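You operate a simulated robot arm through the tools that you are given. There is no shell and no other tool. Be economical: measure what you need, move in short steps, check, and stop when the job is done.

You run a simulated two-armed robot. Do the job below in one go: nothing can be reset, and whatever is moved stays where it is left.

Task
Steady the blue remote, step it to 1 MIN and send that to the light.
Fine: supply rocker on first; hold the remote for both keys, then put it in the green tray.

It is judged by the outcome, as a careful person would: the job done as asked, and still so three seconds after it is handed in. It fails if anything else is knocked over, pushed out of place, dropped, spilled or broken.

Robot
Two 7-joint arms with two-finger grippers on one trunk, on a base that drives. Base frame: it is fixed to the floor where the robot stands at the start and does not move with it; the origin is under the middle of the robot, x ahead of it, y to its left, z up. Readings come in mm, rad, newtons and seconds.
The left shoulder is at the start at [66, 216, 1161], the right one opposite. With the tool pointing down near the work surface each hand reaches from about 280 to 800 mm from the robot's upright axis, wherever it stands, measured 20 degrees to its own side. Places, roughly: green tray inside [500, 400, 800]; output selector [800, 200, 1800]; pull handle [500, 1000, 1500]; send key [700, 400, 900]; step key [700, 400, 900]; supply rocker [900, 0, 1100]; tone selector [800, 200, 1600]. Payload 3.18 kg a hand.
The TCP of each hand is the grasp point between the finger pads, 30 mm short of the fingertips. In the tool frame z runs along the fingers and y along their closing line. Largest opening 144 mm; the body of the gripper starts 103 mm behind the TCP.
Orientation is that of the tool frame in the base frame, as a unit quaternion [x, y, z, w]. With the fingers straight down and closing along the base's y, the tool's x points along the base's -x, its y along +y and its z along -z.

Tools
- The arms move only by the tool servo_tool. It takes "left_motion", "right_motion" or both (then of equal length, played together; a hand with none holds still); each is a list of rows, each a list of 3 entries, a list of its own where there are three numbers: the shift along the tool's x, y, z in units of 40 mm (1.0 is 40 mm), then the turn, a rotation vector about the tool's x, y, z in units of 8 degrees (1.0 is 8 degrees), then the finger opening in mm, from 0 to 144. In form: [[[x, y, z], [ax, ay, az], fingers], ...]. A call has 1 to 12 rows; each row shifts and turns the commanded pose from where the row before left it, along the tool's axes as they then stand. A call with a number of a shift or a turn outside -1 to 1 is refused whole. A row lasts 0.2 s, in which the tool goes at most 50 mm and 0.15 rad; a call with a longer step from one row to the next is refused whole, and so is a gripper value outside its range. A pose out of reach is approached as far as the arm can. The call stops where the force on the tool passes 40 N (or 10 N more than at its start, if that is more) or the arm is blocked; 0.2 s more then pass. The fingers move at their own pace and stop on an object; they squeeze with about 24 N. The grip force told is the motor's: it shows also when the fingers shut on nothing. Time passes only in rows, and 0.2 s behind the last, so rows that do not move let the fingers close. The reply holds the time, the measured pose of the TCP, the force on the tool along the base axes, the opening and the grip force, in the units named above and with some noise, with the torque about the TCP (base axes, N m) and any sound that the robot's microphone picked up.
- Cameras (640 x 400 px; columns grow to the right, rows downward): "scene" is now at [144.6, 49.9, 1379.9]; the picture's right is [0.54, -0.84, 0.00], its down [-0.22, -0.14, -0.97] and it looks along [0.82, 0.52, -0.26] (base axes); focal length 214 px, centre (320, 200). "left" rides on the left gripper at [76, -16, -143] in its tool frame; the picture's right is [0.21, 0.98, 0.00], its down [-0.84, 0.18, -0.51] and it looks along [-0.50, 0.11, 0.86] (tool axes); focal length 218 px, centre (320, 200). "right" rides on the right gripper at [76, 16, -143] in its tool frame; the picture's right is [-0.21, 0.98, 0.00], its down [-0.84, -0.18, -0.51] and it looks along [-0.50, -0.11, 0.86] (tool axes); focal length 218 px, centre (320, 200). There is no depth. A picture from a camera that has moved, and an enlarged one, comes with that camera's place and axes in the base frame and with its lens.
- get_image(camera): a new picture of that camera. No time passes.
- slide_trunk(by): slides the trunk up (or, below 0, down) by that many mm; the arms and the scene camera ride with it, the base frame stays. It gives what a move gives, with no picture.
- drive_base(legs): drives the robot by 1 to 6 legs, each [ahead, left, turn to the left] in mm, mm and rad, along the robot's own axes; the way and the turn of a leg run together, so that a leg with both is an arc; at most 1500 mm and 3.142 rad a leg. The arms and the cameras ride along, it lands a little off, and it stops where it bumps. It gives what a move gives.
- pan_tilt(pan, tilt): turns the head with the scene camera to pan (to the left, within 1.396 rad either way) and tilt (down, from -0.506 to 1.204), counted from straight ahead of the robot. It gives what a move gives.
- close_up(camera, box): a new picture of the part [left, top, right, bottom] of that camera's present view, enlarged. No time passes.
- finish_job(): hands the job in; it is judged then, once.

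Go step by step. Nothing tells you exact positions but the pictures and the camera data: compare them with the known pose of the tool, close in by small moves and look again before you grip or let go. The budget is 120 turns and 88 pictures, counting those below and the enlarged ones. Unless the task says otherwise, let go and move clear before handing in, and close with one line.

The tools are called after "Request:" as a command line: name --argument value ..., lists and objects as JSON in quotes. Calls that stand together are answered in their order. servo_tool: Moves the arms, as the interface text tells. Its arguments: {"type":"object","properties":{"left_motion":{"type":"array"},"right_motion":{"type":"array"}},"required":[]} The other tools are called the same way: slide_trunk (by) slides the trunk up or down; drive_base (legs) drives the base; pan_tilt (pan, tilt) turns the head that bears the scene camera; get_image (camera) takes a picture; close_up (camera, box) takes an enlarged picture of a part of a camera's view; finish_job () hands the job in.

At the start:

```text
time_s: 0.0
left_ee_pos: [224.2, 259.3, 1341.7]
left_ee_rot: [0.0, 1.0, -0.001, 0.0]
left_wrist_force: [-0.6, 0.3, 0.1]
left_ft_torque: [0.02, -0.01, 0.0]
left_finger_gap: 144.0
left_finger_force: 0.1
right_ee_pos: [341.6, 17.4, 1380.5]
right_ee_rot: [0.001, 1.0, 0.001, 0.0]
right_wrist_force: [-0.1, 0.2, 0.4]
right_ft_torque: [0.0, -0.02, 0.03]
right_finger_gap: 143.9
right_finger_force: 0.1
trunk travel left (down, up): [-242.0, 127.0]
robot x, y, heading: [-0.7, 0.9, -0.001]
head pan, tilt: [0.565, 0.262]
```

scene: 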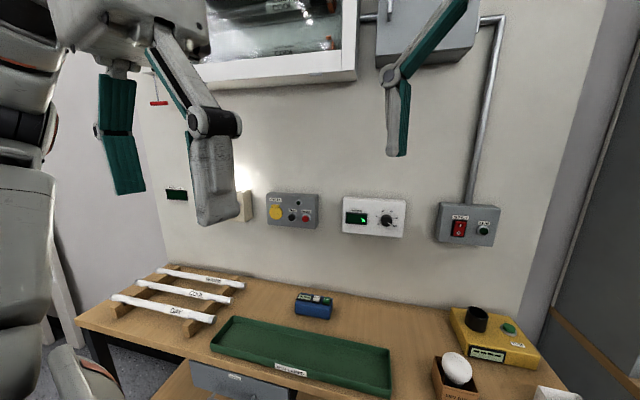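
right: 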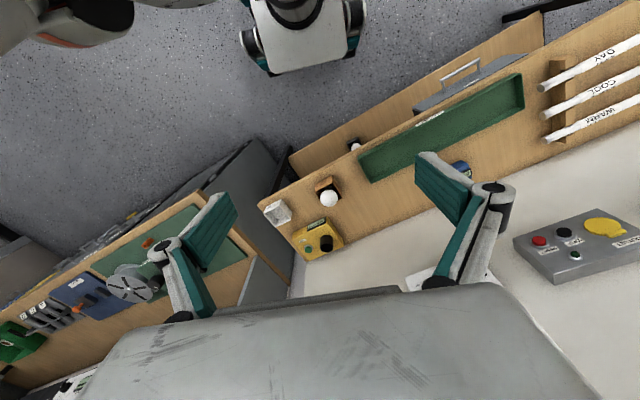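
left: 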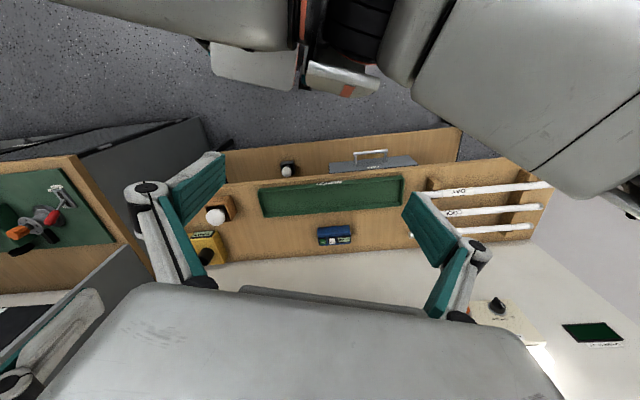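

I see the blue remote on the bench behind the green tray, and the supply rocker (red) on the grey box at the right on the wall. I'll look closer at these first.

Request:
close_up --camera "scene" --box '[270, 270, 370, 332]'

Request:
close_up --camera "scene" --box '[260, 180, 520, 260]'

```text
6.40 times, centred on (320, 301) of scene
camera zoom: at [144.6, 49.9, 1379.9], right [0.54, -0.84, 0.0], down [-0.22, -0.14, -0.97], along [0.82, 0.52, -0.26], focal length 1373 px, centre (320, -446)
```

zoom: 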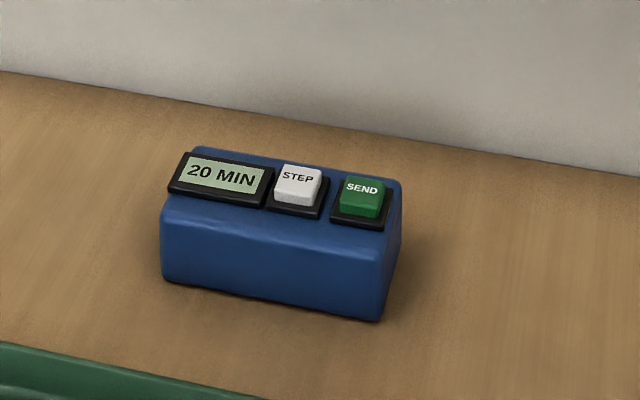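

```text
2.46 times, centred on (390, 220) of scene
camera zoom: at [144.6, 49.9, 1379.9], right [0.54, -0.84, 0.0], down [-0.22, -0.14, -0.97], along [0.82, 0.52, -0.26], focal length 528 px, centre (148, 151)
```

zoom: 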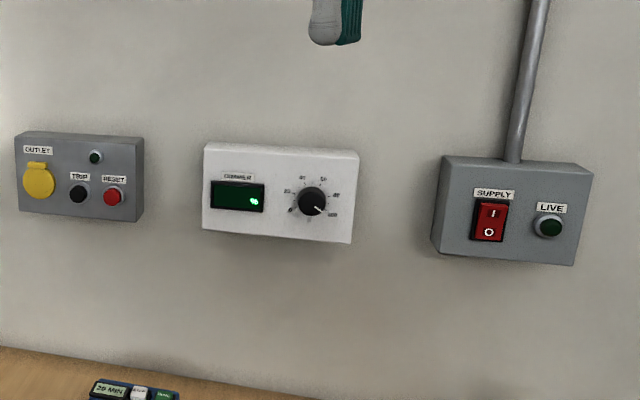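

The bench and its wall seem to run about 18° off my y axis, with the rocker near [900, 20, 1125] and the remote near [655, 405, 850]. I'll look straight down at the bench front before driving.

Request:
pan_tilt --pan 0.3 --tilt 0.85

Request:
get_image --camera "scene"

```text
time_s: 1.0
left_ee_pos: [223.7, 259.4, 1341.6]
left_ee_rot: [-0.001, 1.0, -0.001, 0.001]
left_wrist_force: [0.4, 0.7, -0.9]
left_ft_torque: [0.0, 0.0, 0.01]
left_finger_gap: 144.1
left_finger_force: 0.0
right_ee_pos: [343.1, 18.5, 1380.5]
right_ee_rot: [0.0, 1.0, 0.0, 0.0]
right_wrist_force: [0.6, 0.8, 0.1]
right_ft_torque: [0.01, 0.02, 0.04]
right_finger_gap: 143.8
right_finger_force: 0.0
trunk travel left (down, up): [-242.0, 127.0]
robot x, y, heading: [-2.8, 1.3, -0.004]
head pan, tilt: [0.3, 0.85]
```

```text
82 pictures are left
camera scene: at [140.5, 23.0, 1327.9], right [0.3, -0.96, 0.0], down [-0.72, -0.22, -0.66], along [0.63, 0.2, -0.75], focal length 214 px, centre (320, 200)
```

scene: 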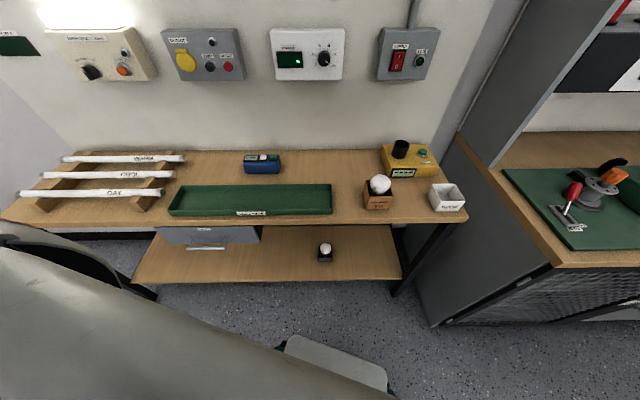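

The bench lies square to a heading of about 0.3 rad and there is roughly 200 mm of free floor before its front edge. I'll turn to face it and drive so the remote is central.

Request:
drive_base --legs '[[0, 0, 0.3], [80, 170, 0]]'

Request:
pan_tilt --pan 0 --tilt 0.6

Request:
get_image --camera "scene"

Request:
get_image --camera "right"

Request:
get_image --camera "left"

```text
time_s: 4.1
left_ee_pos: [164.2, 496.0, 1340.4]
left_ee_rot: [-0.15, 0.989, -0.001, 0.0]
left_wrist_force: [0.4, 0.1, -0.2]
left_ft_torque: [-0.02, 0.02, -0.02]
left_finger_gap: 143.8
left_finger_force: 0.1
right_ee_pos: [349.5, 302.0, 1380.8]
right_ee_rot: [-0.148, 0.989, 0.001, 0.0]
right_wrist_force: [-0.2, 0.7, 0.6]
right_ft_torque: [0.0, 0.0, 0.0]
right_finger_gap: 143.6
right_finger_force: 0.0
trunk travel left (down, up): [-242.0, 127.0]
robot x, y, heading: [25.9, 181.5, 0.3]
head pan, tilt: [0.3, 0.85]
```

```text
time_s: 4.9
left_ee_pos: [164.7, 496.0, 1339.9]
left_ee_rot: [-0.151, 0.989, -0.001, 0.0]
left_wrist_force: [-0.5, 0.5, 0.3]
left_ft_torque: [0.0, 0.0, 0.0]
left_finger_gap: 143.9
left_finger_force: 0.1
right_ee_pos: [349.6, 300.6, 1379.2]
right_ee_rot: [-0.149, 0.989, 0.0, 0.0]
right_wrist_force: [-0.2, 1.1, -0.4]
right_ft_torque: [0.0, -0.02, -0.01]
right_finger_gap: 144.3
right_finger_force: 0.1
trunk travel left (down, up): [-242.0, 127.0]
robot x, y, heading: [23.2, 184.0, 0.3]
head pan, tilt: [0.0, 0.6]
```

```text
81 pictures are left
camera scene: at [174.6, 227.7, 1348.7], right [0.3, -0.95, 0.0], down [-0.54, -0.17, -0.82], along [0.79, 0.25, -0.57], focal length 214 px, centre (320, 200)
```

scene: 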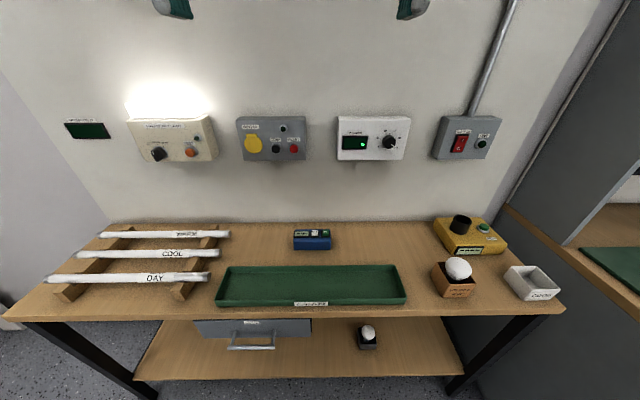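

```text
80 pictures are left
camera right: at [269.6, 294.2, 1522.4], right [-0.09, 1.0, 0.0], down [0.86, 0.08, 0.51], along [0.5, 0.05, -0.86], focal length 218 px, centre (320, 200)
```

right: 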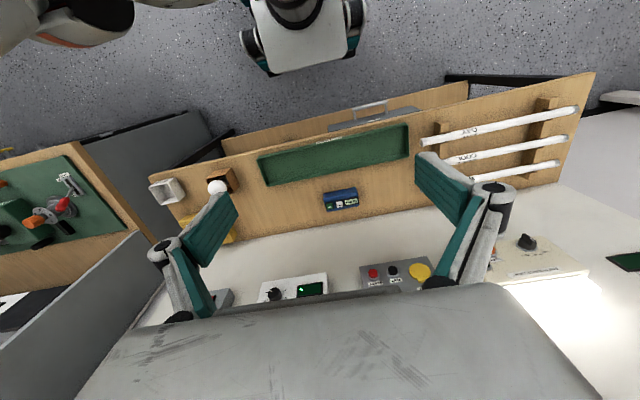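

```text
79 pictures are left
camera left: at [94.6, 456.9, 1483.8], right [-0.49, 0.87, 0.0], down [0.75, 0.42, 0.51], along [0.44, 0.25, -0.86], focal length 218 px, centre (320, 200)
```

left: 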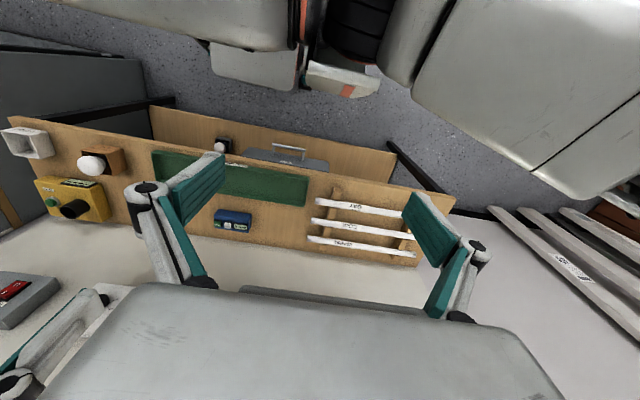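

Rocker triangulates to about [905, 19, 1120], remote top to about [650, 408, 846]. I'll bring the right hand out to the right and forward first, fingers closing.

Request:
servo_tool --right_motion '[[[-0.4, -0.8, 0.25], [0, 0, 0], 60], [[-0.4, -0.8, 0.25], [0, 0, 0], 0], [[-0.4, -0.8, 0.25], [0, 0, 0], 0], [[-0.4, -0.8, 0.25], [0, 0, 0], 0], [[-0.4, -0.8, 0.25], [0, 0, 0], 0], [[-0.4, -0.8, 0.25], [0, 0, 0], 0], [[-0.4, -0.8, 0.25], [0, 0, 0], 0], [[-0.4, -0.8, 0.25], [0, 0, 0], 0], [[-0.4, -0.8, 0.25], [0, 0, 0], 0], [[-0.4, -0.8, 0.25], [0, 0, 0], 0]]'

Request:
servo_tool --right_motion '[[[0, 0, 0], [0, -1, 0], 0], [[0, 0, 0], [0, -1, 0], 0], [[0, 0, 0], [0, -1, 0], 0], [[0, 0, 0], [0, -1, 0], 0], [[0, 0, 0], [0, -1, 0], 0], [[0, 0, 0], [0, -1, 0], 0], [[0, 0, 0], [0, -1, 0], 0], [[0, 0, 0], [0, -1, 0], 0], [[0, 0, 0], [0, -1, 0], 0], [[0, 0, 0], [0, -1, 0], 0], [[0, 0, 0], [0, -1, 0], 0], [[0, 0, 0], [0, -0.25, 0], 0]]'

```text
time_s: 7.1
left_ee_pos: [166.1, 494.1, 1340.6]
left_ee_rot: [-0.151, 0.989, 0.0, -0.002]
left_wrist_force: [0.6, -0.7, -1.7]
left_ft_torque: [0.05, 0.07, 0.03]
left_finger_gap: 144.0
left_finger_force: 0.1
right_ee_pos: [496.5, 133.2, 1312.4]
right_ee_rot: [-0.143, 0.99, 0.009, 0.0]
right_wrist_force: [1.0, -1.0, -0.3]
right_ft_torque: [0.07, 0.04, 0.03]
right_finger_gap: 0.0
right_finger_force: 24.5
right hand out of reach, approached as far as the arm can: row 6, 7, 8, 9, 10
trunk travel left (down, up): [-242.0, 127.0]
robot x, y, heading: [27.0, 182.3, 0.302]
head pan, tilt: [0.0, 0.6]
```

```text
time_s: 9.7
left_ee_pos: [165.0, 496.5, 1340.8]
left_ee_rot: [-0.15, 0.989, -0.001, 0.001]
left_wrist_force: [-0.6, -0.4, 0.2]
left_ft_torque: [0.04, 0.02, 0.0]
left_finger_gap: 144.2
left_finger_force: 0.1
right_ee_pos: [515.0, 172.4, 1355.2]
right_ee_rot: [-0.104, 0.699, 0.106, 0.699]
right_wrist_force: [0.0, 0.2, 0.0]
right_ft_torque: [-0.01, 0.03, -0.02]
right_finger_gap: 0.3
right_finger_force: 23.4
right hand out of reach, approached as far as the arm can: row 10, 11, 12
trunk travel left (down, up): [-242.0, 127.0]
robot x, y, heading: [25.1, 179.2, 0.3]
head pan, tilt: [0.0, 0.6]
```

The hand now points forward along the heading. Moving it to stand off in front of the rocker, then a look.

Request:
servo_tool --right_motion '[[[0.68, -0.82, 0.4], [0, 0, 0], 0], [[0.68, -0.82, 0.4], [0, 0, 0], 0], [[0.68, -0.82, 0.4], [0, 0, 0], 0], [[0.68, -0.82, 0.4], [0, 0, 0], 0], [[0.68, -0.82, 0.4], [0, 0, 0], 0], [[0.68, -0.82, 0.4], [0, 0, 0], 0], [[0.68, -0.82, 0.4], [0, 0, 0], 0], [[0.68, -0.82, 0.4], [0, 0, 0], 0]]'

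Request:
get_image --camera "right"

Request:
get_image --camera "scene"

```text
time_s: 11.5
left_ee_pos: [164.0, 496.4, 1341.3]
left_ee_rot: [-0.15, 0.989, -0.002, 0.0]
left_wrist_force: [-0.3, 0.1, -1.3]
left_ft_torque: [0.03, -0.01, 0.01]
left_finger_gap: 144.0
left_finger_force: 0.1
right_ee_pos: [596.1, 134.7, 1324.9]
right_ee_rot: [-0.104, 0.7, 0.105, 0.699]
right_wrist_force: [0.3, 1.0, 0.2]
right_ft_torque: [0.02, 0.04, -0.02]
right_finger_gap: 0.0
right_finger_force: 24.2
right hand out of reach, approached as far as the arm can: row 1, 2, 3, 4, 5, 6, 7, 8
trunk travel left (down, up): [-242.0, 127.0]
robot x, y, heading: [29.1, 181.2, 0.304]
head pan, tilt: [0.0, 0.6]
```

```text
78 pictures are left
camera right: at [453.1, 109.5, 1246.8], right [-0.29, 0.93, 0.21], down [-0.43, -0.32, 0.84], along [0.86, 0.15, 0.49], focal length 218 px, centre (320, 200)
```

right: 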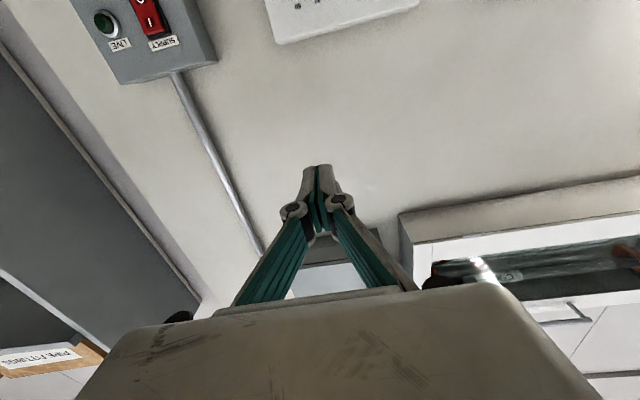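

```text
77 pictures are left
camera scene: at [174.7, 227.7, 1348.7], right [0.3, -0.95, 0.0], down [-0.54, -0.17, -0.83], along [0.79, 0.24, -0.56], focal length 214 px, centre (320, 200)
```

scene: 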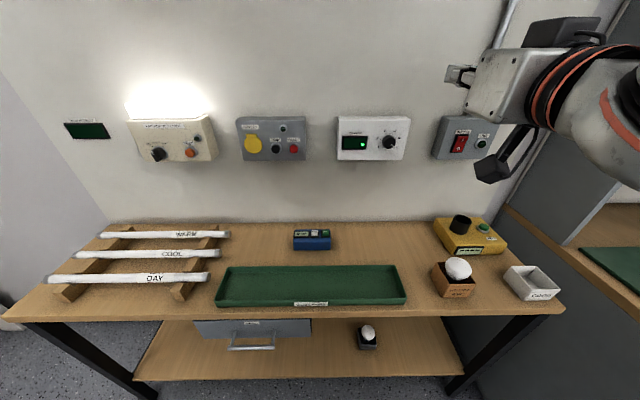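

The arm says this level pose is at its limit, so I'll pitch the fingers back to roughly 45° down and then move across.

Request:
servo_tool --right_motion '[[[0, 0, 0], [0, 0.95, 0], 0], [[0, 0, 0], [0, 0.95, 0], 0], [[0, 0, 0], [0, 0.95, 0], 0], [[0, 0, 0], [0, 0.95, 0], 0], [[0, 0, 0], [0, 0.95, 0], 0], [[0, -0.5, 0], [0, 0.9, 0], 0], [[0.3, -0.7, 0.3], [0, 0, 0], 0], [[0.3, -0.7, 0.3], [0, 0, 0], 0], [[0.3, -0.7, 0.3], [0, 0, 0], 0], [[0.3, -0.7, 0.3], [0, 0, 0], 0]]'

```text
time_s: 13.7
left_ee_pos: [165.2, 495.1, 1341.9]
left_ee_rot: [-0.151, 0.989, 0.0, 0.0]
left_wrist_force: [0.1, -0.1, 0.8]
left_ft_torque: [0.02, 0.03, 0.0]
left_finger_gap: 143.9
left_finger_force: 0.1
right_ee_pos: [633.7, 10.0, 1255.4]
right_ee_rot: [-0.137, 0.914, 0.057, 0.377]
right_wrist_force: [-0.4, -1.0, 0.1]
right_ft_torque: [0.03, -0.02, 0.02]
right_finger_gap: 0.0
right_finger_force: 24.2
trunk travel left (down, up): [-242.0, 127.0]
robot x, y, heading: [27.8, 183.0, 0.296]
head pan, tilt: [0.0, 0.6]
```

That is reachable. Closing in toward a stand-off in front of the rocker.

Request:
servo_tool --right_motion '[[[-0.25, -0.3, 0.82], [0, 0, 0], 0], [[-0.25, -0.3, 0.82], [0, 0, 0], 0], [[-0.25, -0.3, 0.82], [0, 0, 0], 0], [[-0.25, -0.3, 0.82], [0, 0, 0], 0], [[-0.25, -0.3, 0.82], [0, 0, 0], 0], [[0, 0, 0], [0, 0, 0], 0]]'

Request:
get_image --camera "right"

Request:
get_image --camera "scene"

```text
time_s: 15.1
left_ee_pos: [163.9, 495.4, 1341.4]
left_ee_rot: [-0.15, 0.989, -0.001, 0.001]
left_wrist_force: [-0.4, -0.2, 0.4]
left_ft_torque: [-0.02, -0.03, 0.0]
left_finger_gap: 144.0
left_finger_force: 0.1
right_ee_pos: [793.8, -2.6, 1175.2]
right_ee_rot: [-0.138, 0.914, 0.058, 0.378]
right_wrist_force: [-0.2, -0.4, 0.2]
right_ft_torque: [-0.01, -0.02, 0.0]
right_finger_gap: 0.0
right_finger_force: 23.7
trunk travel left (down, up): [-242.0, 127.0]
robot x, y, heading: [25.1, 183.5, 0.305]
head pan, tilt: [0.0, 0.6]
```

```text
76 pictures are left
camera right: at [639.7, -31.8, 1221.5], right [-0.15, 0.98, 0.15], down [0.28, -0.1, 0.95], along [0.95, 0.18, -0.26], focal length 218 px, centre (320, 200)
```

right: 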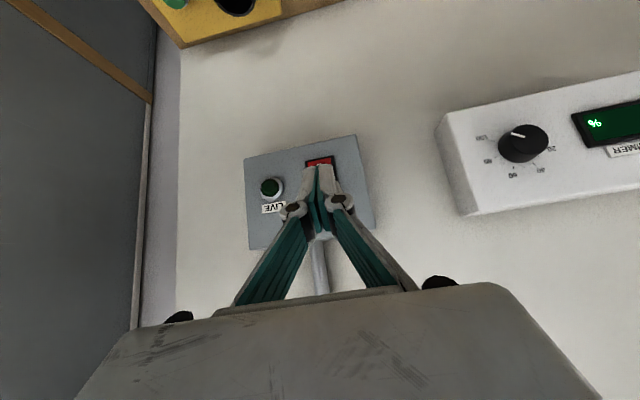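

```text
75 pictures are left
camera scene: at [173.8, 227.7, 1348.9], right [0.3, -0.95, 0.0], down [-0.54, -0.17, -0.83], along [0.79, 0.24, -0.56], focal length 214 px, centre (320, 200)
```

scene: 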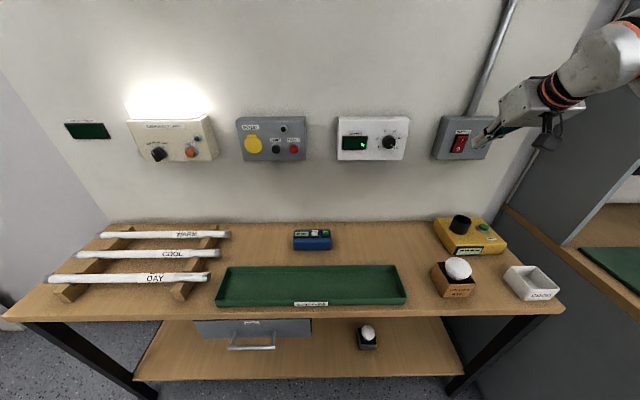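

Request:
close_up --camera "scene" --box '[420, 100, 520, 162]'

Request:
close_up --camera "right" --box '[240, 130, 400, 230]'

```text
6.40 times, centred on (470, 131) of scene
camera zoom: at [173.8, 227.7, 1348.9], right [0.3, -0.95, 0.0], down [-0.54, -0.17, -0.83], along [0.79, 0.24, -0.56], focal length 1373 px, centre (-640, 642)
```

zoom: 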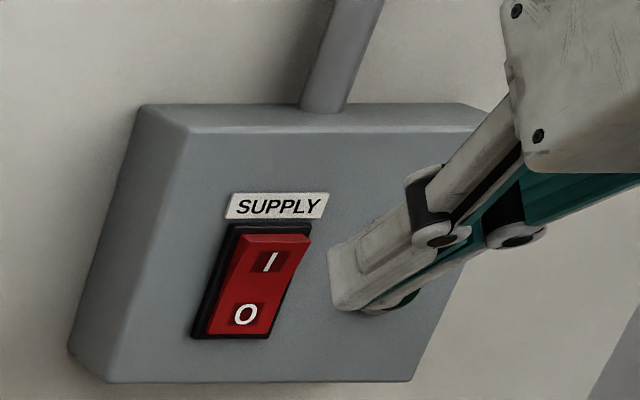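

```text
4.00 times, centred on (320, 180) of right
camera zoom: at [639.7, -31.8, 1221.5], right [-0.15, 0.98, 0.15], down [0.28, -0.1, 0.95], along [0.95, 0.18, -0.26], focal length 873 px, centre (320, 280)
```

zoom: 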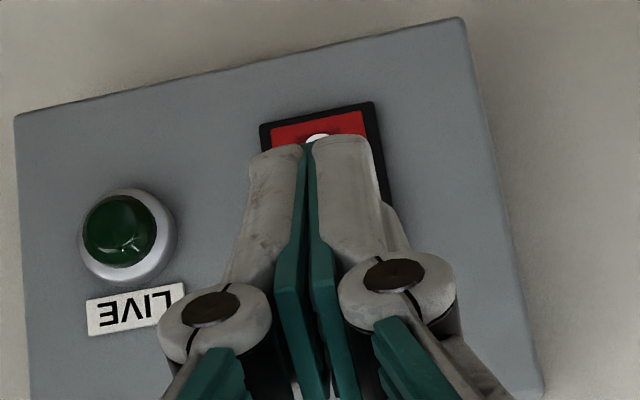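

The tip is at about [814, 4, 1154] and the "I" half at about [877, 18, 1146]; lateral alignment is fine. I'll drop 12 mm and press forward gently on the I half.

Request:
servo_tool --right_motion '[[[-0.25, 0, 0.46], [0, 0, 0], 0], [[-0.25, 0, 0.46], [0, 0, 0], 0], [[-0.1, 0, 0.1], [0, 0, 0], 0], [[0, 0, 0], [0, 0, 0], 0]]'

Request:
close_up --camera "scene" --box '[420, 100, 520, 162]'

Request:
close_up --camera "right" --box '[240, 130, 400, 230]'

```text
time_s: 16.1
left_ee_pos: [164.2, 496.1, 1341.0]
left_ee_rot: [-0.151, 0.988, -0.001, 0.0]
left_wrist_force: [-0.6, 0.2, -0.1]
left_ft_torque: [0.0, 0.02, 0.02]
left_finger_gap: 144.0
left_finger_force: 0.1
right_ee_pos: [839.8, 11.1, 1162.6]
right_ee_rot: [-0.138, 0.914, 0.058, 0.377]
right_wrist_force: [0.6, 0.1, 0.3]
right_ft_torque: [0.01, 0.01, 0.02]
right_finger_gap: 0.0
right_finger_force: 23.8
trunk travel left (down, up): [-242.0, 127.0]
robot x, y, heading: [27.1, 182.0, 0.301]
head pan, tilt: [0.0, 0.6]
```

```text
6.40 times, centred on (470, 131) of scene
camera zoom: at [174.7, 227.7, 1348.7], right [0.3, -0.95, 0.0], down [-0.54, -0.17, -0.83], along [0.79, 0.24, -0.56], focal length 1373 px, centre (-640, 642)
```

zoom: 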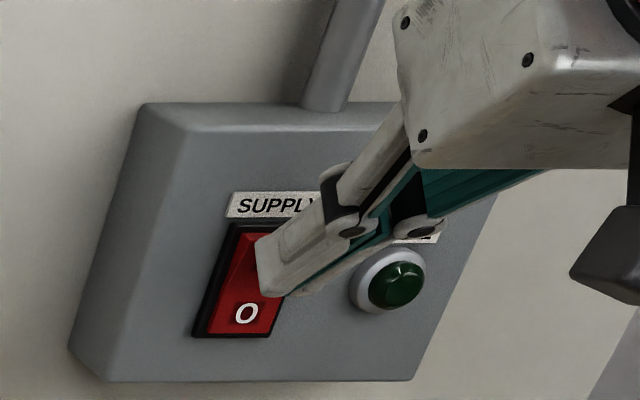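

```text
4.00 times, centred on (320, 180) of right
camera zoom: at [685.7, -18.3, 1209.1], right [-0.15, 0.98, 0.15], down [0.28, -0.1, 0.95], along [0.95, 0.18, -0.26], focal length 873 px, centre (320, 280)
```

zoom: 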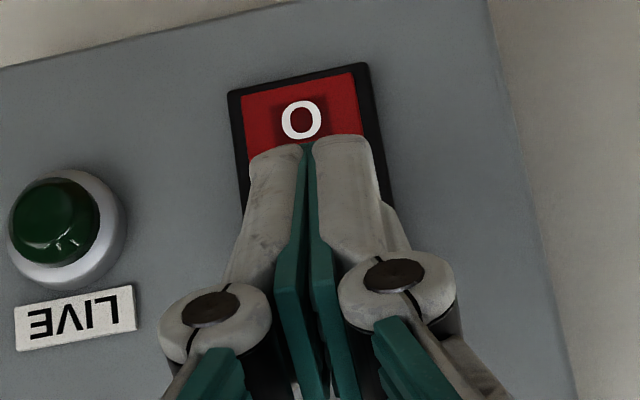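

Well lined up on the I half. Pressing forward in small steps.

Request:
servo_tool --right_motion '[[[-0.07, 0, 0.07], [0, 0, 0], 0], [[-0.07, 0, 0.07], [0, 0, 0], 0], [[-0.07, 0, 0.07], [0, 0, 0], 0], [[-0.07, 0, 0.07], [0, 0, 0], 0], [[0, 0, 0], [0, 0, 0], 0]]'

Request:
close_up --camera "scene" --box '[420, 100, 520, 162]'

```text
time_s: 17.2
left_ee_pos: [160.0, 493.7, 1342.0]
left_ee_rot: [-0.149, 0.989, 0.0, 0.001]
left_wrist_force: [0.8, 0.2, -0.5]
left_ft_torque: [0.0, 0.01, 0.01]
left_finger_gap: 143.6
left_finger_force: 0.1
right_ee_pos: [846.7, 14.1, 1162.8]
right_ee_rot: [-0.136, 0.917, 0.059, 0.372]
right_wrist_force: [-18.8, -6.3, 5.3]
right_ft_torque: [0.15, 0.12, 0.03]
right_finger_gap: 6.1
right_finger_force: 30.4
trunk travel left (down, up): [-242.0, 127.0]
robot x, y, heading: [27.5, 184.3, 0.296]
head pan, tilt: [0.0, 0.6]
stopped in row 5 (right hand): the force on the tool passed its limit at 42 N (the readings are from after the stop); the commanded pose is now the measured one
```

```text
6.40 times, centred on (470, 131) of scene
camera zoom: at [170.6, 226.4, 1349.4], right [0.29, -0.96, 0.0], down [-0.54, -0.17, -0.83], along [0.79, 0.24, -0.56], focal length 1373 px, centre (-640, 642)
```

zoom: 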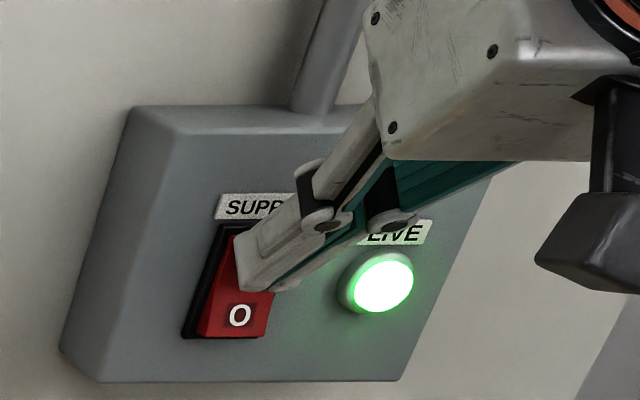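

The LIVE lamp is lit. Backing straight off and checking it stays lit.

Request:
servo_tool --right_motion '[[[0.2, 0, -0.2], [0, 0, 0], 0], [[0.5, 0, -0.5], [0, 0, 0], 0], [[0.5, 0, -0.5], [0, 0, 0], 0], [[0.5, 0, -0.5], [0, 0, 0], 0], [[0.5, 0, -0.5], [0, 0, 0], 0], [[0.5, 0, -0.5], [0, 0, 0], 0]]'

Request:
get_image --camera "scene"

Request:
close_up --camera "scene" --box '[272, 220, 352, 270]'

```text
time_s: 18.6
left_ee_pos: [162.9, 494.5, 1341.1]
left_ee_rot: [-0.15, 0.989, 0.0, 0.0]
left_wrist_force: [-0.1, -0.1, -0.3]
left_ft_torque: [0.03, -0.01, 0.03]
left_finger_gap: 144.2
left_finger_force: 0.0
right_ee_pos: [706.3, -29.9, 1163.1]
right_ee_rot: [-0.137, 0.916, 0.058, 0.372]
right_wrist_force: [-0.5, -0.3, 0.9]
right_ft_torque: [0.05, -0.02, -0.02]
right_finger_gap: 0.1
right_finger_force: 30.8
trunk travel left (down, up): [-242.0, 127.0]
robot x, y, heading: [28.9, 181.7, 0.298]
head pan, tilt: [0.0, 0.6]
```

```text
69 pictures are left
camera scene: at [173.3, 226.9, 1348.9], right [0.3, -0.96, 0.0], down [-0.54, -0.17, -0.83], along [0.79, 0.24, -0.56], focal length 214 px, centre (320, 200)
```

scene: 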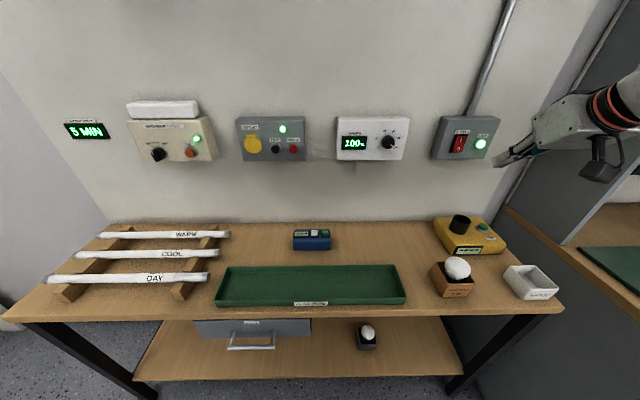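

```text
8.00 times, centred on (312, 245) of scene
camera zoom: at [173.3, 226.9, 1348.9], right [0.3, -0.96, 0.0], down [-0.54, -0.17, -0.83], along [0.79, 0.24, -0.56], focal length 1716 px, centre (384, -160)
```

zoom: 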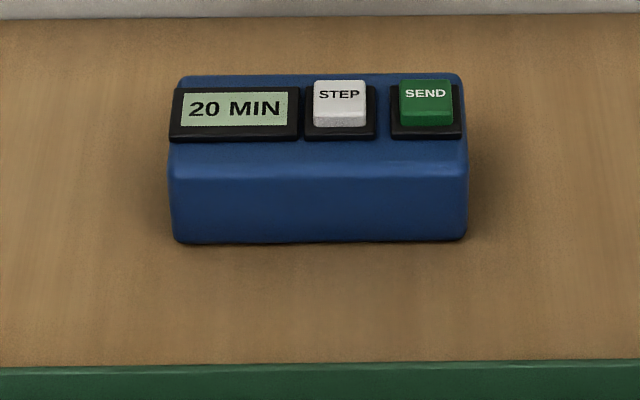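

Supply is live and the wall display shows 5 MIN. Next I bring the right hand back upright and move the left hand forward toward the remote, both well clear of everything.

Request:
servo_tool --right_motion '[[[0.2, 0, -0.5], [0, 0.93, 0], 0], [[0.2, 0, -0.4], [0, 0.93, 0], 0], [[0.2, 0, -0.3], [0, 0.93, 0], 0], [[0.3, 0.3, -0.2], [0, 0.93, 0], 0], [[0.3, 0.3, 0], [0, 0.93, 0], 0], [[0.3, 0.3, 0], [0, 0.93, 0], 0], [[0, 0.5, 0], [0, 0, 0], 0], [[0, 0.5, 0], [0, 0, 0], 0], [[0, 0, 0], [0, 0, 0], 0], [[0, 0, 0], [0, 0, 0], 0], [[0, 0, 0], [0, 0, 0], 0], [[0, 0, 0], [0, 0, 0], 0]]' --left_motion '[[[-0.47, -0.12, 0.3], [0, 0, 0], 144], [[-0.47, -0.12, 0.3], [0, 0, 0], 144], [[-0.47, -0.12, 0.3], [0, 0, 0], 144], [[-0.47, -0.12, 0.3], [0, 0, 0], 144], [[-0.47, -0.12, 0.3], [0, 0, 0], 144], [[-0.47, -0.12, 0.3], [0, 0, 0], 144], [[-0.47, -0.12, 0.3], [0, 0, 0], 144], [[-0.47, -0.12, 0.3], [0, 0, 0], 144], [[-0.47, -0.12, 0.3], [0, 0, 0], 144], [[-0.47, -0.12, 0.3], [0, 0, 0], 144], [[-0.47, -0.12, 0.3], [0, 0, 0], 144], [[-0.47, -0.12, 0.3], [0, 0, 0], 110]]'

```text
time_s: 21.2
left_ee_pos: [397.2, 505.0, 1197.3]
left_ee_rot: [-0.149, 0.989, -0.001, 0.001]
left_wrist_force: [0.2, 0.3, 0.1]
left_ft_torque: [0.0, 0.01, 0.01]
left_finger_gap: 110.0
left_finger_force: 0.0
right_ee_pos: [566.9, 33.7, 1144.5]
right_ee_rot: [-0.148, 0.989, 0.002, -0.005]
right_wrist_force: [0.3, 0.4, -0.1]
right_ft_torque: [-0.03, 0.0, -0.03]
right_finger_gap: 0.0
right_finger_force: 30.8
right hand out of reach, approached as far as the arm can: row 4, 5, 6
trunk travel left (down, up): [-242.0, 127.0]
robot x, y, heading: [26.6, 180.3, 0.301]
head pan, tilt: [0.0, 0.6]
```

Now yawing both hands a quarter turn so they close front-to-back, cameras outward.

Request:
servo_tool --right_motion '[[[0, 0, 0], [0, 0, -1], 0], [[0, 0, 0], [0, 0, -1], 0], [[0, 0, 0], [0, 0, -1], 0], [[0, 0, 0], [0, 0, -1], 0], [[0, 0, 0], [0, 0, -1], 0], [[0, 0, 0], [0, 0, -1], 0], [[0, 0, 0], [0, 0, -1], 0], [[0, 0, 0], [0, 0, -1], 0], [[0, 0, 0], [0, 0, -1], 0], [[0, 0, 0], [0, 0, -1], 0], [[0, 0, 0], [0, 0, -1], 0], [[0, 0, 0], [0, 0, -0.25], 0]]' --left_motion '[[[0, 0, 0], [0, 0, 1], 110], [[0, 0, 0], [0, 0, 1], 110], [[0, 0, 0], [0, 0, 1], 110], [[0, 0, 0], [0, 0, 1], 110], [[0, 0, 0], [0, 0, 1], 110], [[0, 0, 0], [0, 0, 1], 110], [[0, 0, 0], [0, 0, 1], 110], [[0, 0, 0], [0, 0, 1], 110], [[0, 0, 0], [0, 0, 1], 110], [[0, 0, 0], [0, 0, 1], 110], [[0, 0, 0], [0, 0, 1], 110], [[0, 0, 0], [0, 0, 0.25], 110]]'

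Request:
get_image --camera "scene"

```text
time_s: 23.8
left_ee_pos: [397.7, 507.2, 1197.9]
left_ee_rot: [-0.028, 1.0, -0.001, 0.0]
left_wrist_force: [-0.4, 0.8, 0.3]
left_ft_torque: [-0.02, 0.01, 0.0]
left_finger_gap: 110.1
left_finger_force: 0.2
left hand out of reach, approached as far as the arm can: row 2, 3, 4, 5, 6, 7, 8, 9, 10, 11
right_ee_pos: [441.8, 63.7, 945.6]
right_ee_rot: [-0.628, 0.776, -0.028, 0.042]
right_wrist_force: [1.1, 0.5, 0.6]
right_ft_torque: [-0.01, 0.01, -0.02]
right_finger_gap: 0.0
right_finger_force: 30.9
right hand out of reach, approached as far as the arm can: row 1, 2, 3, 4, 5, 6, 7, 8, 9, 10, 11, 12
trunk travel left (down, up): [-242.0, 127.0]
robot x, y, heading: [27.5, 181.6, 0.304]
head pan, tilt: [0.0, 0.6]
```

```text
67 pictures are left
camera scene: at [174.1, 227.2, 1348.7], right [0.3, -0.96, 0.0], down [-0.54, -0.17, -0.83], along [0.79, 0.24, -0.56], focal length 214 px, centre (320, 200)
```

scene: 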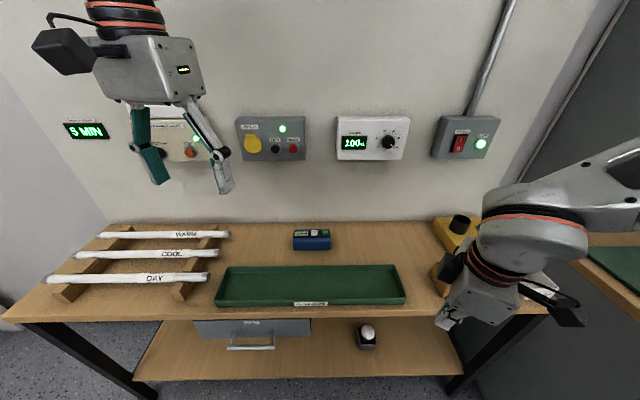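

The right hand sagged low while seeking that yaw, but touched nothing. I'll raise it and undo the yaw; the left goes the other way round (−90°), which should suit its joints.

Request:
servo_tool --right_motion '[[[0, 0, -1], [0, 0, 0], 0], [[0, 0, -1], [0, 0, 0], 0], [[0, 0, -1], [0, 0, 0], 0], [[0, 0, -1], [0, 0, 1], 0], [[0, 0, -1], [0, 0, 1], 0], [[0, 0, 0], [0, 0, 1], 0], [[0, 0, 0], [0, 0, 1], 0], [[0, 0, 0], [0, 0, 1], 0], [[0, 0, 0], [0, 0, 1], 0], [[0, 0, 0], [0, 0, 1], 0]]' --left_motion '[[[0, 0, 0], [0, 0, -1], 110], [[0, 0, 0], [0, 0, -1], 110], [[0, 0, 0], [0, 0, -1], 110], [[0, 0, 0], [0, 0, -1], 110], [[0, 0, 0], [0, 0, -1], 110], [[0, 0, 0], [0, 0, -1], 110], [[0, 0, 0], [0, 0, -1], 110], [[0, 0, 0], [0, 0, -1], 110], [[0, 0, 0], [0, 0, -1], 110], [[0, 0, 0], [0, 0, -1], 110]]'

```text
time_s: 26.0
left_ee_pos: [397.2, 507.6, 1196.9]
left_ee_rot: [-0.665, 0.747, 0.0, -0.001]
left_wrist_force: [-0.2, 0.1, -0.2]
left_ft_torque: [0.01, 0.02, 0.02]
left_finger_gap: 110.0
left_finger_force: 0.0
right_ee_pos: [422.6, 80.4, 1021.5]
right_ee_rot: [-0.246, 0.967, -0.006, 0.06]
right_wrist_force: [-0.1, -0.2, -1.0]
right_ft_torque: [0.01, 0.03, 0.04]
right_finger_gap: 0.1
right_finger_force: 30.4
right hand out of reach, approached as far as the arm can: row 1, 2, 3, 4
trunk travel left (down, up): [-242.0, 127.0]
robot x, y, heading: [26.6, 179.5, 0.299]
head pan, tilt: [0.0, 0.6]
```

Left reaches that yaw easily. Finishing the yaw, then tilting the left wrist outward 45°, while the right hand is raised.

Request:
servo_tool --left_motion '[[[0, 0, 0], [0, 0, -1], 100], [[0, 0, 0], [0, 0, -1], 100], [[0, 0, 0], [0, 0, -1], 100], [[0, 0, 0], [0, 1, 0], 100], [[0, 0, 0], [0, 1, 0], 100], [[0, 0, 0], [0, 1, 0], 100], [[0, 0, 0], [0, 1, 0], 100], [[0, 0, 0], [0, 1, 0], 100]]' --right_motion '[[[0, 0, -0.5], [0, 0, 0.5], 0], [[0, 0, -0.5], [0, 0, 0.5], 0], [[0, 0, -0.5], [0, 0, 0.5], 0], [[0, 0, -0.5], [0, 0, 0], 0], [[0, 0, -0.5], [0, 0, 0], 0], [[0, 0, -0.5], [0, 0, 0], 0], [[0, 0, 0], [0, 0, 0], 0], [[0, 0, 0], [0, 0, 0], 0]]'

Request:
get_image --camera "scene"

Request:
get_image --camera "left"

```text
time_s: 27.8
left_ee_pos: [395.9, 507.8, 1197.1]
left_ee_rot: [0.756, -0.556, 0.278, 0.205]
left_wrist_force: [0.3, 0.0, 0.2]
left_ft_torque: [-0.01, -0.01, 0.01]
left_finger_gap: 99.9
left_finger_force: 0.0
right_ee_pos: [407.9, 79.4, 1139.1]
right_ee_rot: [-0.145, 0.988, 0.0, 0.06]
right_wrist_force: [-0.2, 0.0, 0.2]
right_ft_torque: [-0.05, -0.05, 0.02]
right_finger_gap: 0.2
right_finger_force: 30.6
trunk travel left (down, up): [-242.0, 127.0]
robot x, y, heading: [30.9, 183.4, 0.303]
head pan, tilt: [0.0, 0.6]
```

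```text
66 pictures are left
camera scene: at [173.7, 228.4, 1348.7], right [0.3, -0.96, 0.0], down [-0.54, -0.17, -0.83], along [0.79, 0.24, -0.56], focal length 214 px, centre (320, 200)
```

scene: 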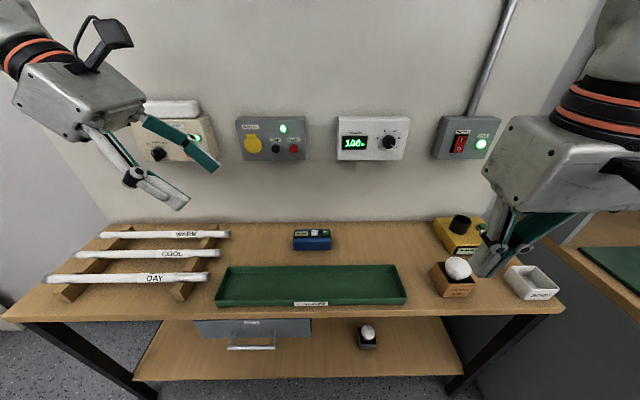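

```text
65 pictures are left
camera left: at [400.0, 544.1, 1355.1], right [-0.89, -0.44, 0.14], down [-0.46, 0.87, -0.16], along [-0.05, -0.2, -0.98], focal length 218 px, centre (320, 200)
```

left: 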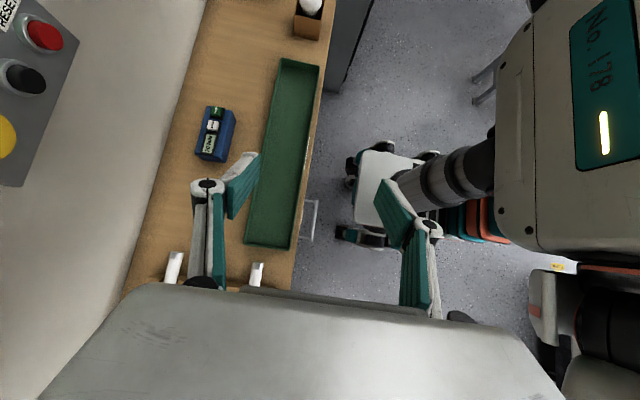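

The left hand is poised nicely with the remote in its view. Moving toward a pre-grasp up-left of the remote's display end.

Request:
servo_tool --left_motion '[[[-0.33, -0.5, 0.59], [0, 0, 0], 100], [[-0.33, -0.5, 0.59], [0, 0, 0], 100], [[-0.33, -0.5, 0.59], [0, 0, 0], 100], [[-0.33, -0.5, 0.59], [0, 0, 0], 100], [[-0.33, -0.5, 0.59], [0, 0, 0], 100], [[-0.33, -0.5, 0.59], [0, 0, 0], 100], [[-0.33, -0.5, 0.59], [0, 0, 0], 100], [[-0.33, -0.5, 0.59], [0, 0, 0], 100]]'

Request:
get_image --camera "left"

Request:
get_image --camera "scene"

```text
time_s: 29.6
left_ee_pos: [561.8, 516.1, 984.0]
left_ee_rot: [0.756, -0.557, 0.276, 0.204]
left_wrist_force: [0.1, 0.1, 0.3]
left_ft_torque: [0.01, 0.0, -0.02]
left_finger_gap: 100.0
left_finger_force: 0.1
right_ee_pos: [409.8, 78.9, 1138.8]
right_ee_rot: [-0.146, 0.988, 0.001, 0.06]
right_wrist_force: [0.0, -0.2, 0.4]
right_ft_torque: [0.0, -0.04, 0.0]
right_finger_gap: 0.1
right_finger_force: 30.5
trunk travel left (down, up): [-242.0, 127.0]
robot x, y, heading: [23.6, 181.6, 0.3]
head pan, tilt: [0.0, 0.6]
```

```text
64 pictures are left
camera left: at [566.8, 551.6, 1142.2], right [-0.89, -0.44, 0.14], down [-0.46, 0.87, -0.15], along [-0.05, -0.2, -0.98], focal length 218 px, centre (320, 200)
```

left: 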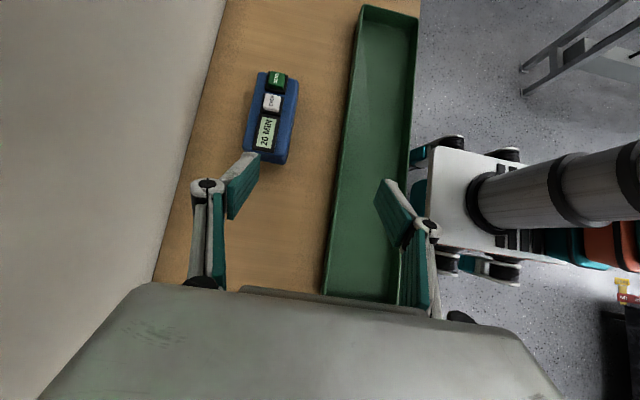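

```text
63 pictures are left
camera scene: at [174.8, 227.4, 1348.6], right [0.3, -0.96, 0.0], down [-0.54, -0.17, -0.82], along [0.79, 0.24, -0.57], focal length 214 px, centre (320, 200)
```

scene: 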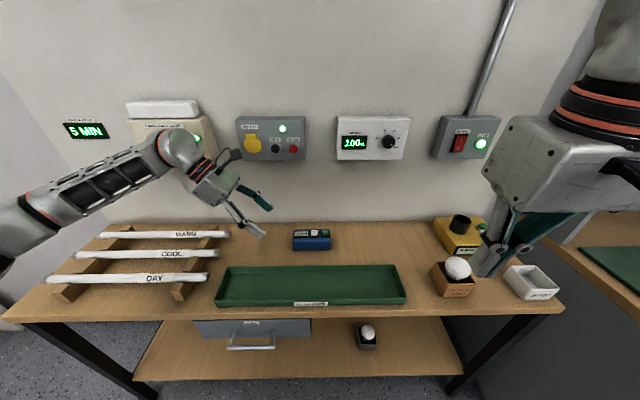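

Combining views: remote top back edge f≈789, front ≈747 (depth ≈40 mm), left end about 22 mm beyond my intended grip line, table z≈790. Moving to align with its axis and looking again.

Request:
servo_tool --left_motion '[[[-0.18, -0.49, 0.55], [0, 0, 0], 90], [[-0.18, -0.49, 0.55], [0, 0, 0], 90], [[-0.18, -0.49, 0.55], [0, 0, 0], 90], [[-0.18, -0.49, 0.55], [0, 0, 0], 90], [[0, 0, 0], [0, 0, 0], 90]]'

Request:
get_image --camera "left"

Request:
close_up --camera "scene" --box '[240, 190, 360, 265]'

```text
time_s: 30.8
left_ee_pos: [646.1, 504.7, 898.1]
left_ee_rot: [0.756, -0.557, 0.276, 0.204]
left_wrist_force: [-0.3, 0.3, -0.2]
left_ft_torque: [0.0, -0.01, -0.04]
left_finger_gap: 90.2
left_finger_force: 0.1
right_ee_pos: [408.2, 77.8, 1139.6]
right_ee_rot: [-0.145, 0.988, 0.001, 0.06]
right_wrist_force: [-0.9, 0.3, 0.0]
right_ft_torque: [-0.02, -0.01, -0.04]
right_finger_gap: 0.0
right_finger_force: 30.2
trunk travel left (down, up): [-242.0, 127.0]
robot x, y, heading: [27.3, 181.9, 0.302]
head pan, tilt: [0.0, 0.6]
```

```text
62 pictures are left
camera left: at [650.6, 540.1, 1056.3], right [-0.89, -0.44, 0.13], down [-0.46, 0.87, -0.16], along [-0.05, -0.2, -0.98], focal length 218 px, centre (320, 200)
```

left: 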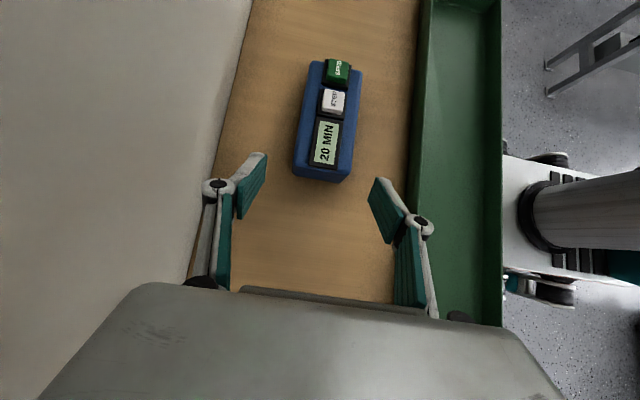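

```text
5.33 times, centred on (300, 228) of scene
camera zoom: at [173.6, 227.5, 1348.9], right [0.3, -0.96, 0.0], down [-0.54, -0.17, -0.83], along [0.79, 0.24, -0.56], focal length 1144 px, centre (427, 53)
```

zoom: 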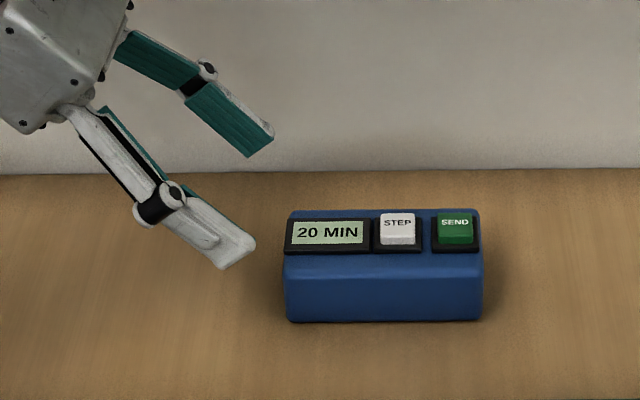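

Centred on the remote's width. Advancing 84 mm along the fingers around the display end.

Request:
servo_tool --left_motion '[[[0, 0, 0.6], [0, 0, 0], 80], [[0, 0, 0.5], [0, 0, 0], 80], [[0, 0, 0.5], [0, 0, 0], 80], [[0, 0, 0.5], [0, 0, 0], 80], [[0, 0, 0], [0, 0, 0], 80]]'

Request:
get_image --camera "left"

Request:
close_up --camera "scene" --box '[240, 190, 360, 265]'

```text
time_s: 32.0
left_ee_pos: [663.6, 452.3, 834.7]
left_ee_rot: [0.757, -0.557, 0.276, 0.203]
left_wrist_force: [-0.4, -0.5, 1.0]
left_ft_torque: [0.01, 0.02, 0.03]
left_finger_gap: 79.8
left_finger_force: 0.0
right_ee_pos: [408.6, 79.8, 1140.2]
right_ee_rot: [-0.146, 0.988, 0.001, 0.06]
right_wrist_force: [0.1, -0.2, 0.2]
right_ft_torque: [-0.02, 0.03, 0.0]
right_finger_gap: 0.0
right_finger_force: 30.6
trunk travel left (down, up): [-242.0, 127.0]
robot x, y, heading: [29.7, 182.6, 0.3]
head pan, tilt: [0.0, 0.6]
```

```text
60 pictures are left
camera left: at [666.7, 487.9, 992.1], right [-0.89, -0.44, 0.13], down [-0.46, 0.87, -0.15], along [-0.05, -0.2, -0.98], focal length 218 px, centre (320, 200)
```

left: 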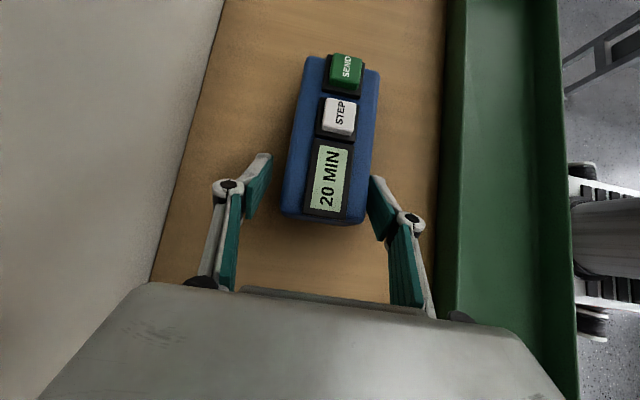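

```text
5.33 times, centred on (300, 228) of scene
camera zoom: at [173.8, 227.5, 1348.8], right [0.3, -0.96, 0.0], down [-0.54, -0.17, -0.83], along [0.79, 0.24, -0.56], focal length 1144 px, centre (427, 53)
```

zoom: 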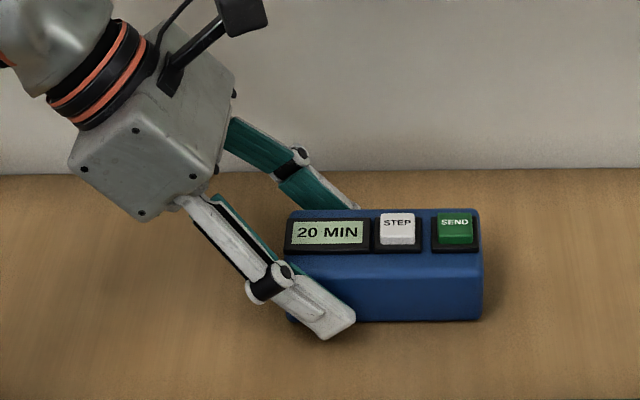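

The remote is actually about 60 mm deep (f≈729–790) and sits nearer my front finger. I'll shift 7 mm toward me, lift 4 mm for table clearance, then close.

Request:
servo_tool --left_motion '[[[0.065, 0.19, -0.077], [0, 0, 0], 80], [[0, 0, 0], [0, 0, 0], 70], [[0, 0, 0], [0, 0, 0], 64], [[0, 0, 0], [0, 0, 0], 50], [[0, 0, 0], [0, 0, 0], 30], [[0, 0, 0], [0, 0, 0], 30]]'

Request:
get_image --camera "left"

Request:
close_up --camera "scene" --box '[240, 190, 360, 265]'

```text
time_s: 33.4
left_ee_pos: [654.7, 450.0, 838.4]
left_ee_rot: [0.756, -0.558, 0.276, 0.204]
left_wrist_force: [0.3, -0.2, 0.7]
left_ft_torque: [-0.03, 0.07, 0.04]
left_finger_gap: 61.9
left_finger_force: 23.9
right_ee_pos: [408.6, 77.9, 1138.7]
right_ee_rot: [-0.145, 0.988, 0.001, 0.059]
right_wrist_force: [-0.7, 0.6, 0.2]
right_ft_torque: [0.03, 0.0, 0.0]
right_finger_gap: 0.0
right_finger_force: 30.9
trunk travel left (down, up): [-242.0, 127.0]
robot x, y, heading: [25.7, 180.5, 0.305]
head pan, tilt: [0.0, 0.6]
```

```text
58 pictures are left
camera left: at [658.8, 486.1, 996.6], right [-0.89, -0.44, 0.13], down [-0.46, 0.87, -0.15], along [-0.05, -0.2, -0.98], focal length 218 px, centre (320, 200)
```

left: 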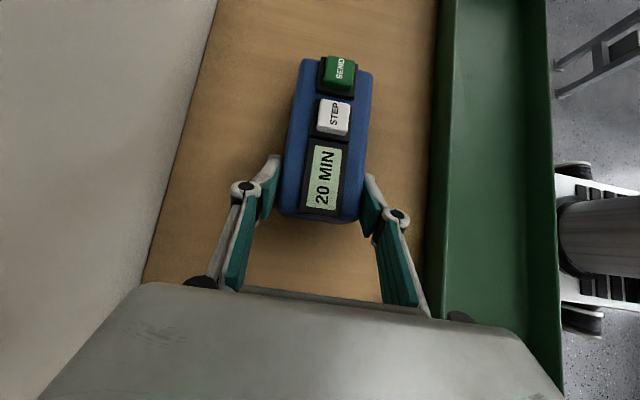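

```text
5.33 times, centred on (300, 228) of scene
camera zoom: at [174.0, 227.3, 1348.8], right [0.3, -0.96, 0.0], down [-0.54, -0.17, -0.83], along [0.79, 0.24, -0.56], focal length 1144 px, centre (427, 53)
```

zoom: 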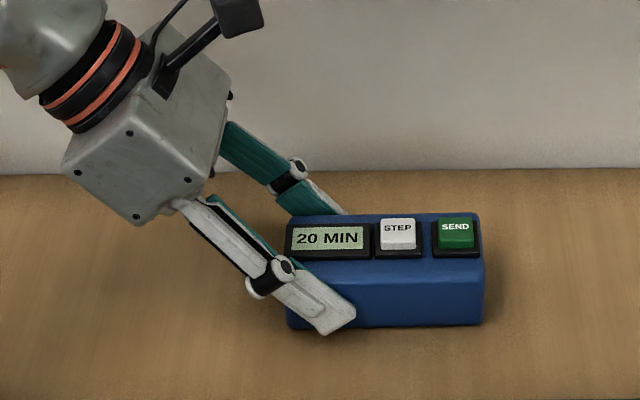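

Remote is held at 62 mm. STEP key top is near f=758, l=181, z≈862, SEND 35 mm to its right. Tilting the right hand 30° outward so it clears the left hand.

Request:
servo_tool --right_motion '[[[0, 0, 0], [-0.94, 0.2, 0], 0], [[0, 0, 0], [-0.94, 0.2, 0], 0], [[0, 0, 0], [-0.94, 0.2, 0], 0], [[0, 0, 0], [-0.94, 0.2, 0], 0], [[0, 0, 0], [0, 0, 0], 0]]'

```text
time_s: 34.6
left_ee_pos: [654.9, 450.7, 838.3]
left_ee_rot: [0.757, -0.557, 0.276, 0.203]
left_wrist_force: [-0.7, 0.5, 1.6]
left_ft_torque: [0.09, 0.15, -0.01]
left_finger_gap: 61.7
left_finger_force: 23.9
right_ee_pos: [407.9, 78.5, 1139.9]
right_ee_rot: [-0.156, 0.955, 0.25, -0.034]
right_wrist_force: [0.0, -0.4, 0.4]
right_ft_torque: [-0.02, 0.0, -0.05]
right_finger_gap: 0.1
right_finger_force: 30.8
trunk travel left (down, up): [-242.0, 127.0]
robot x, y, heading: [23.7, 182.2, 0.298]
head pan, tilt: [0.0, 0.6]
```

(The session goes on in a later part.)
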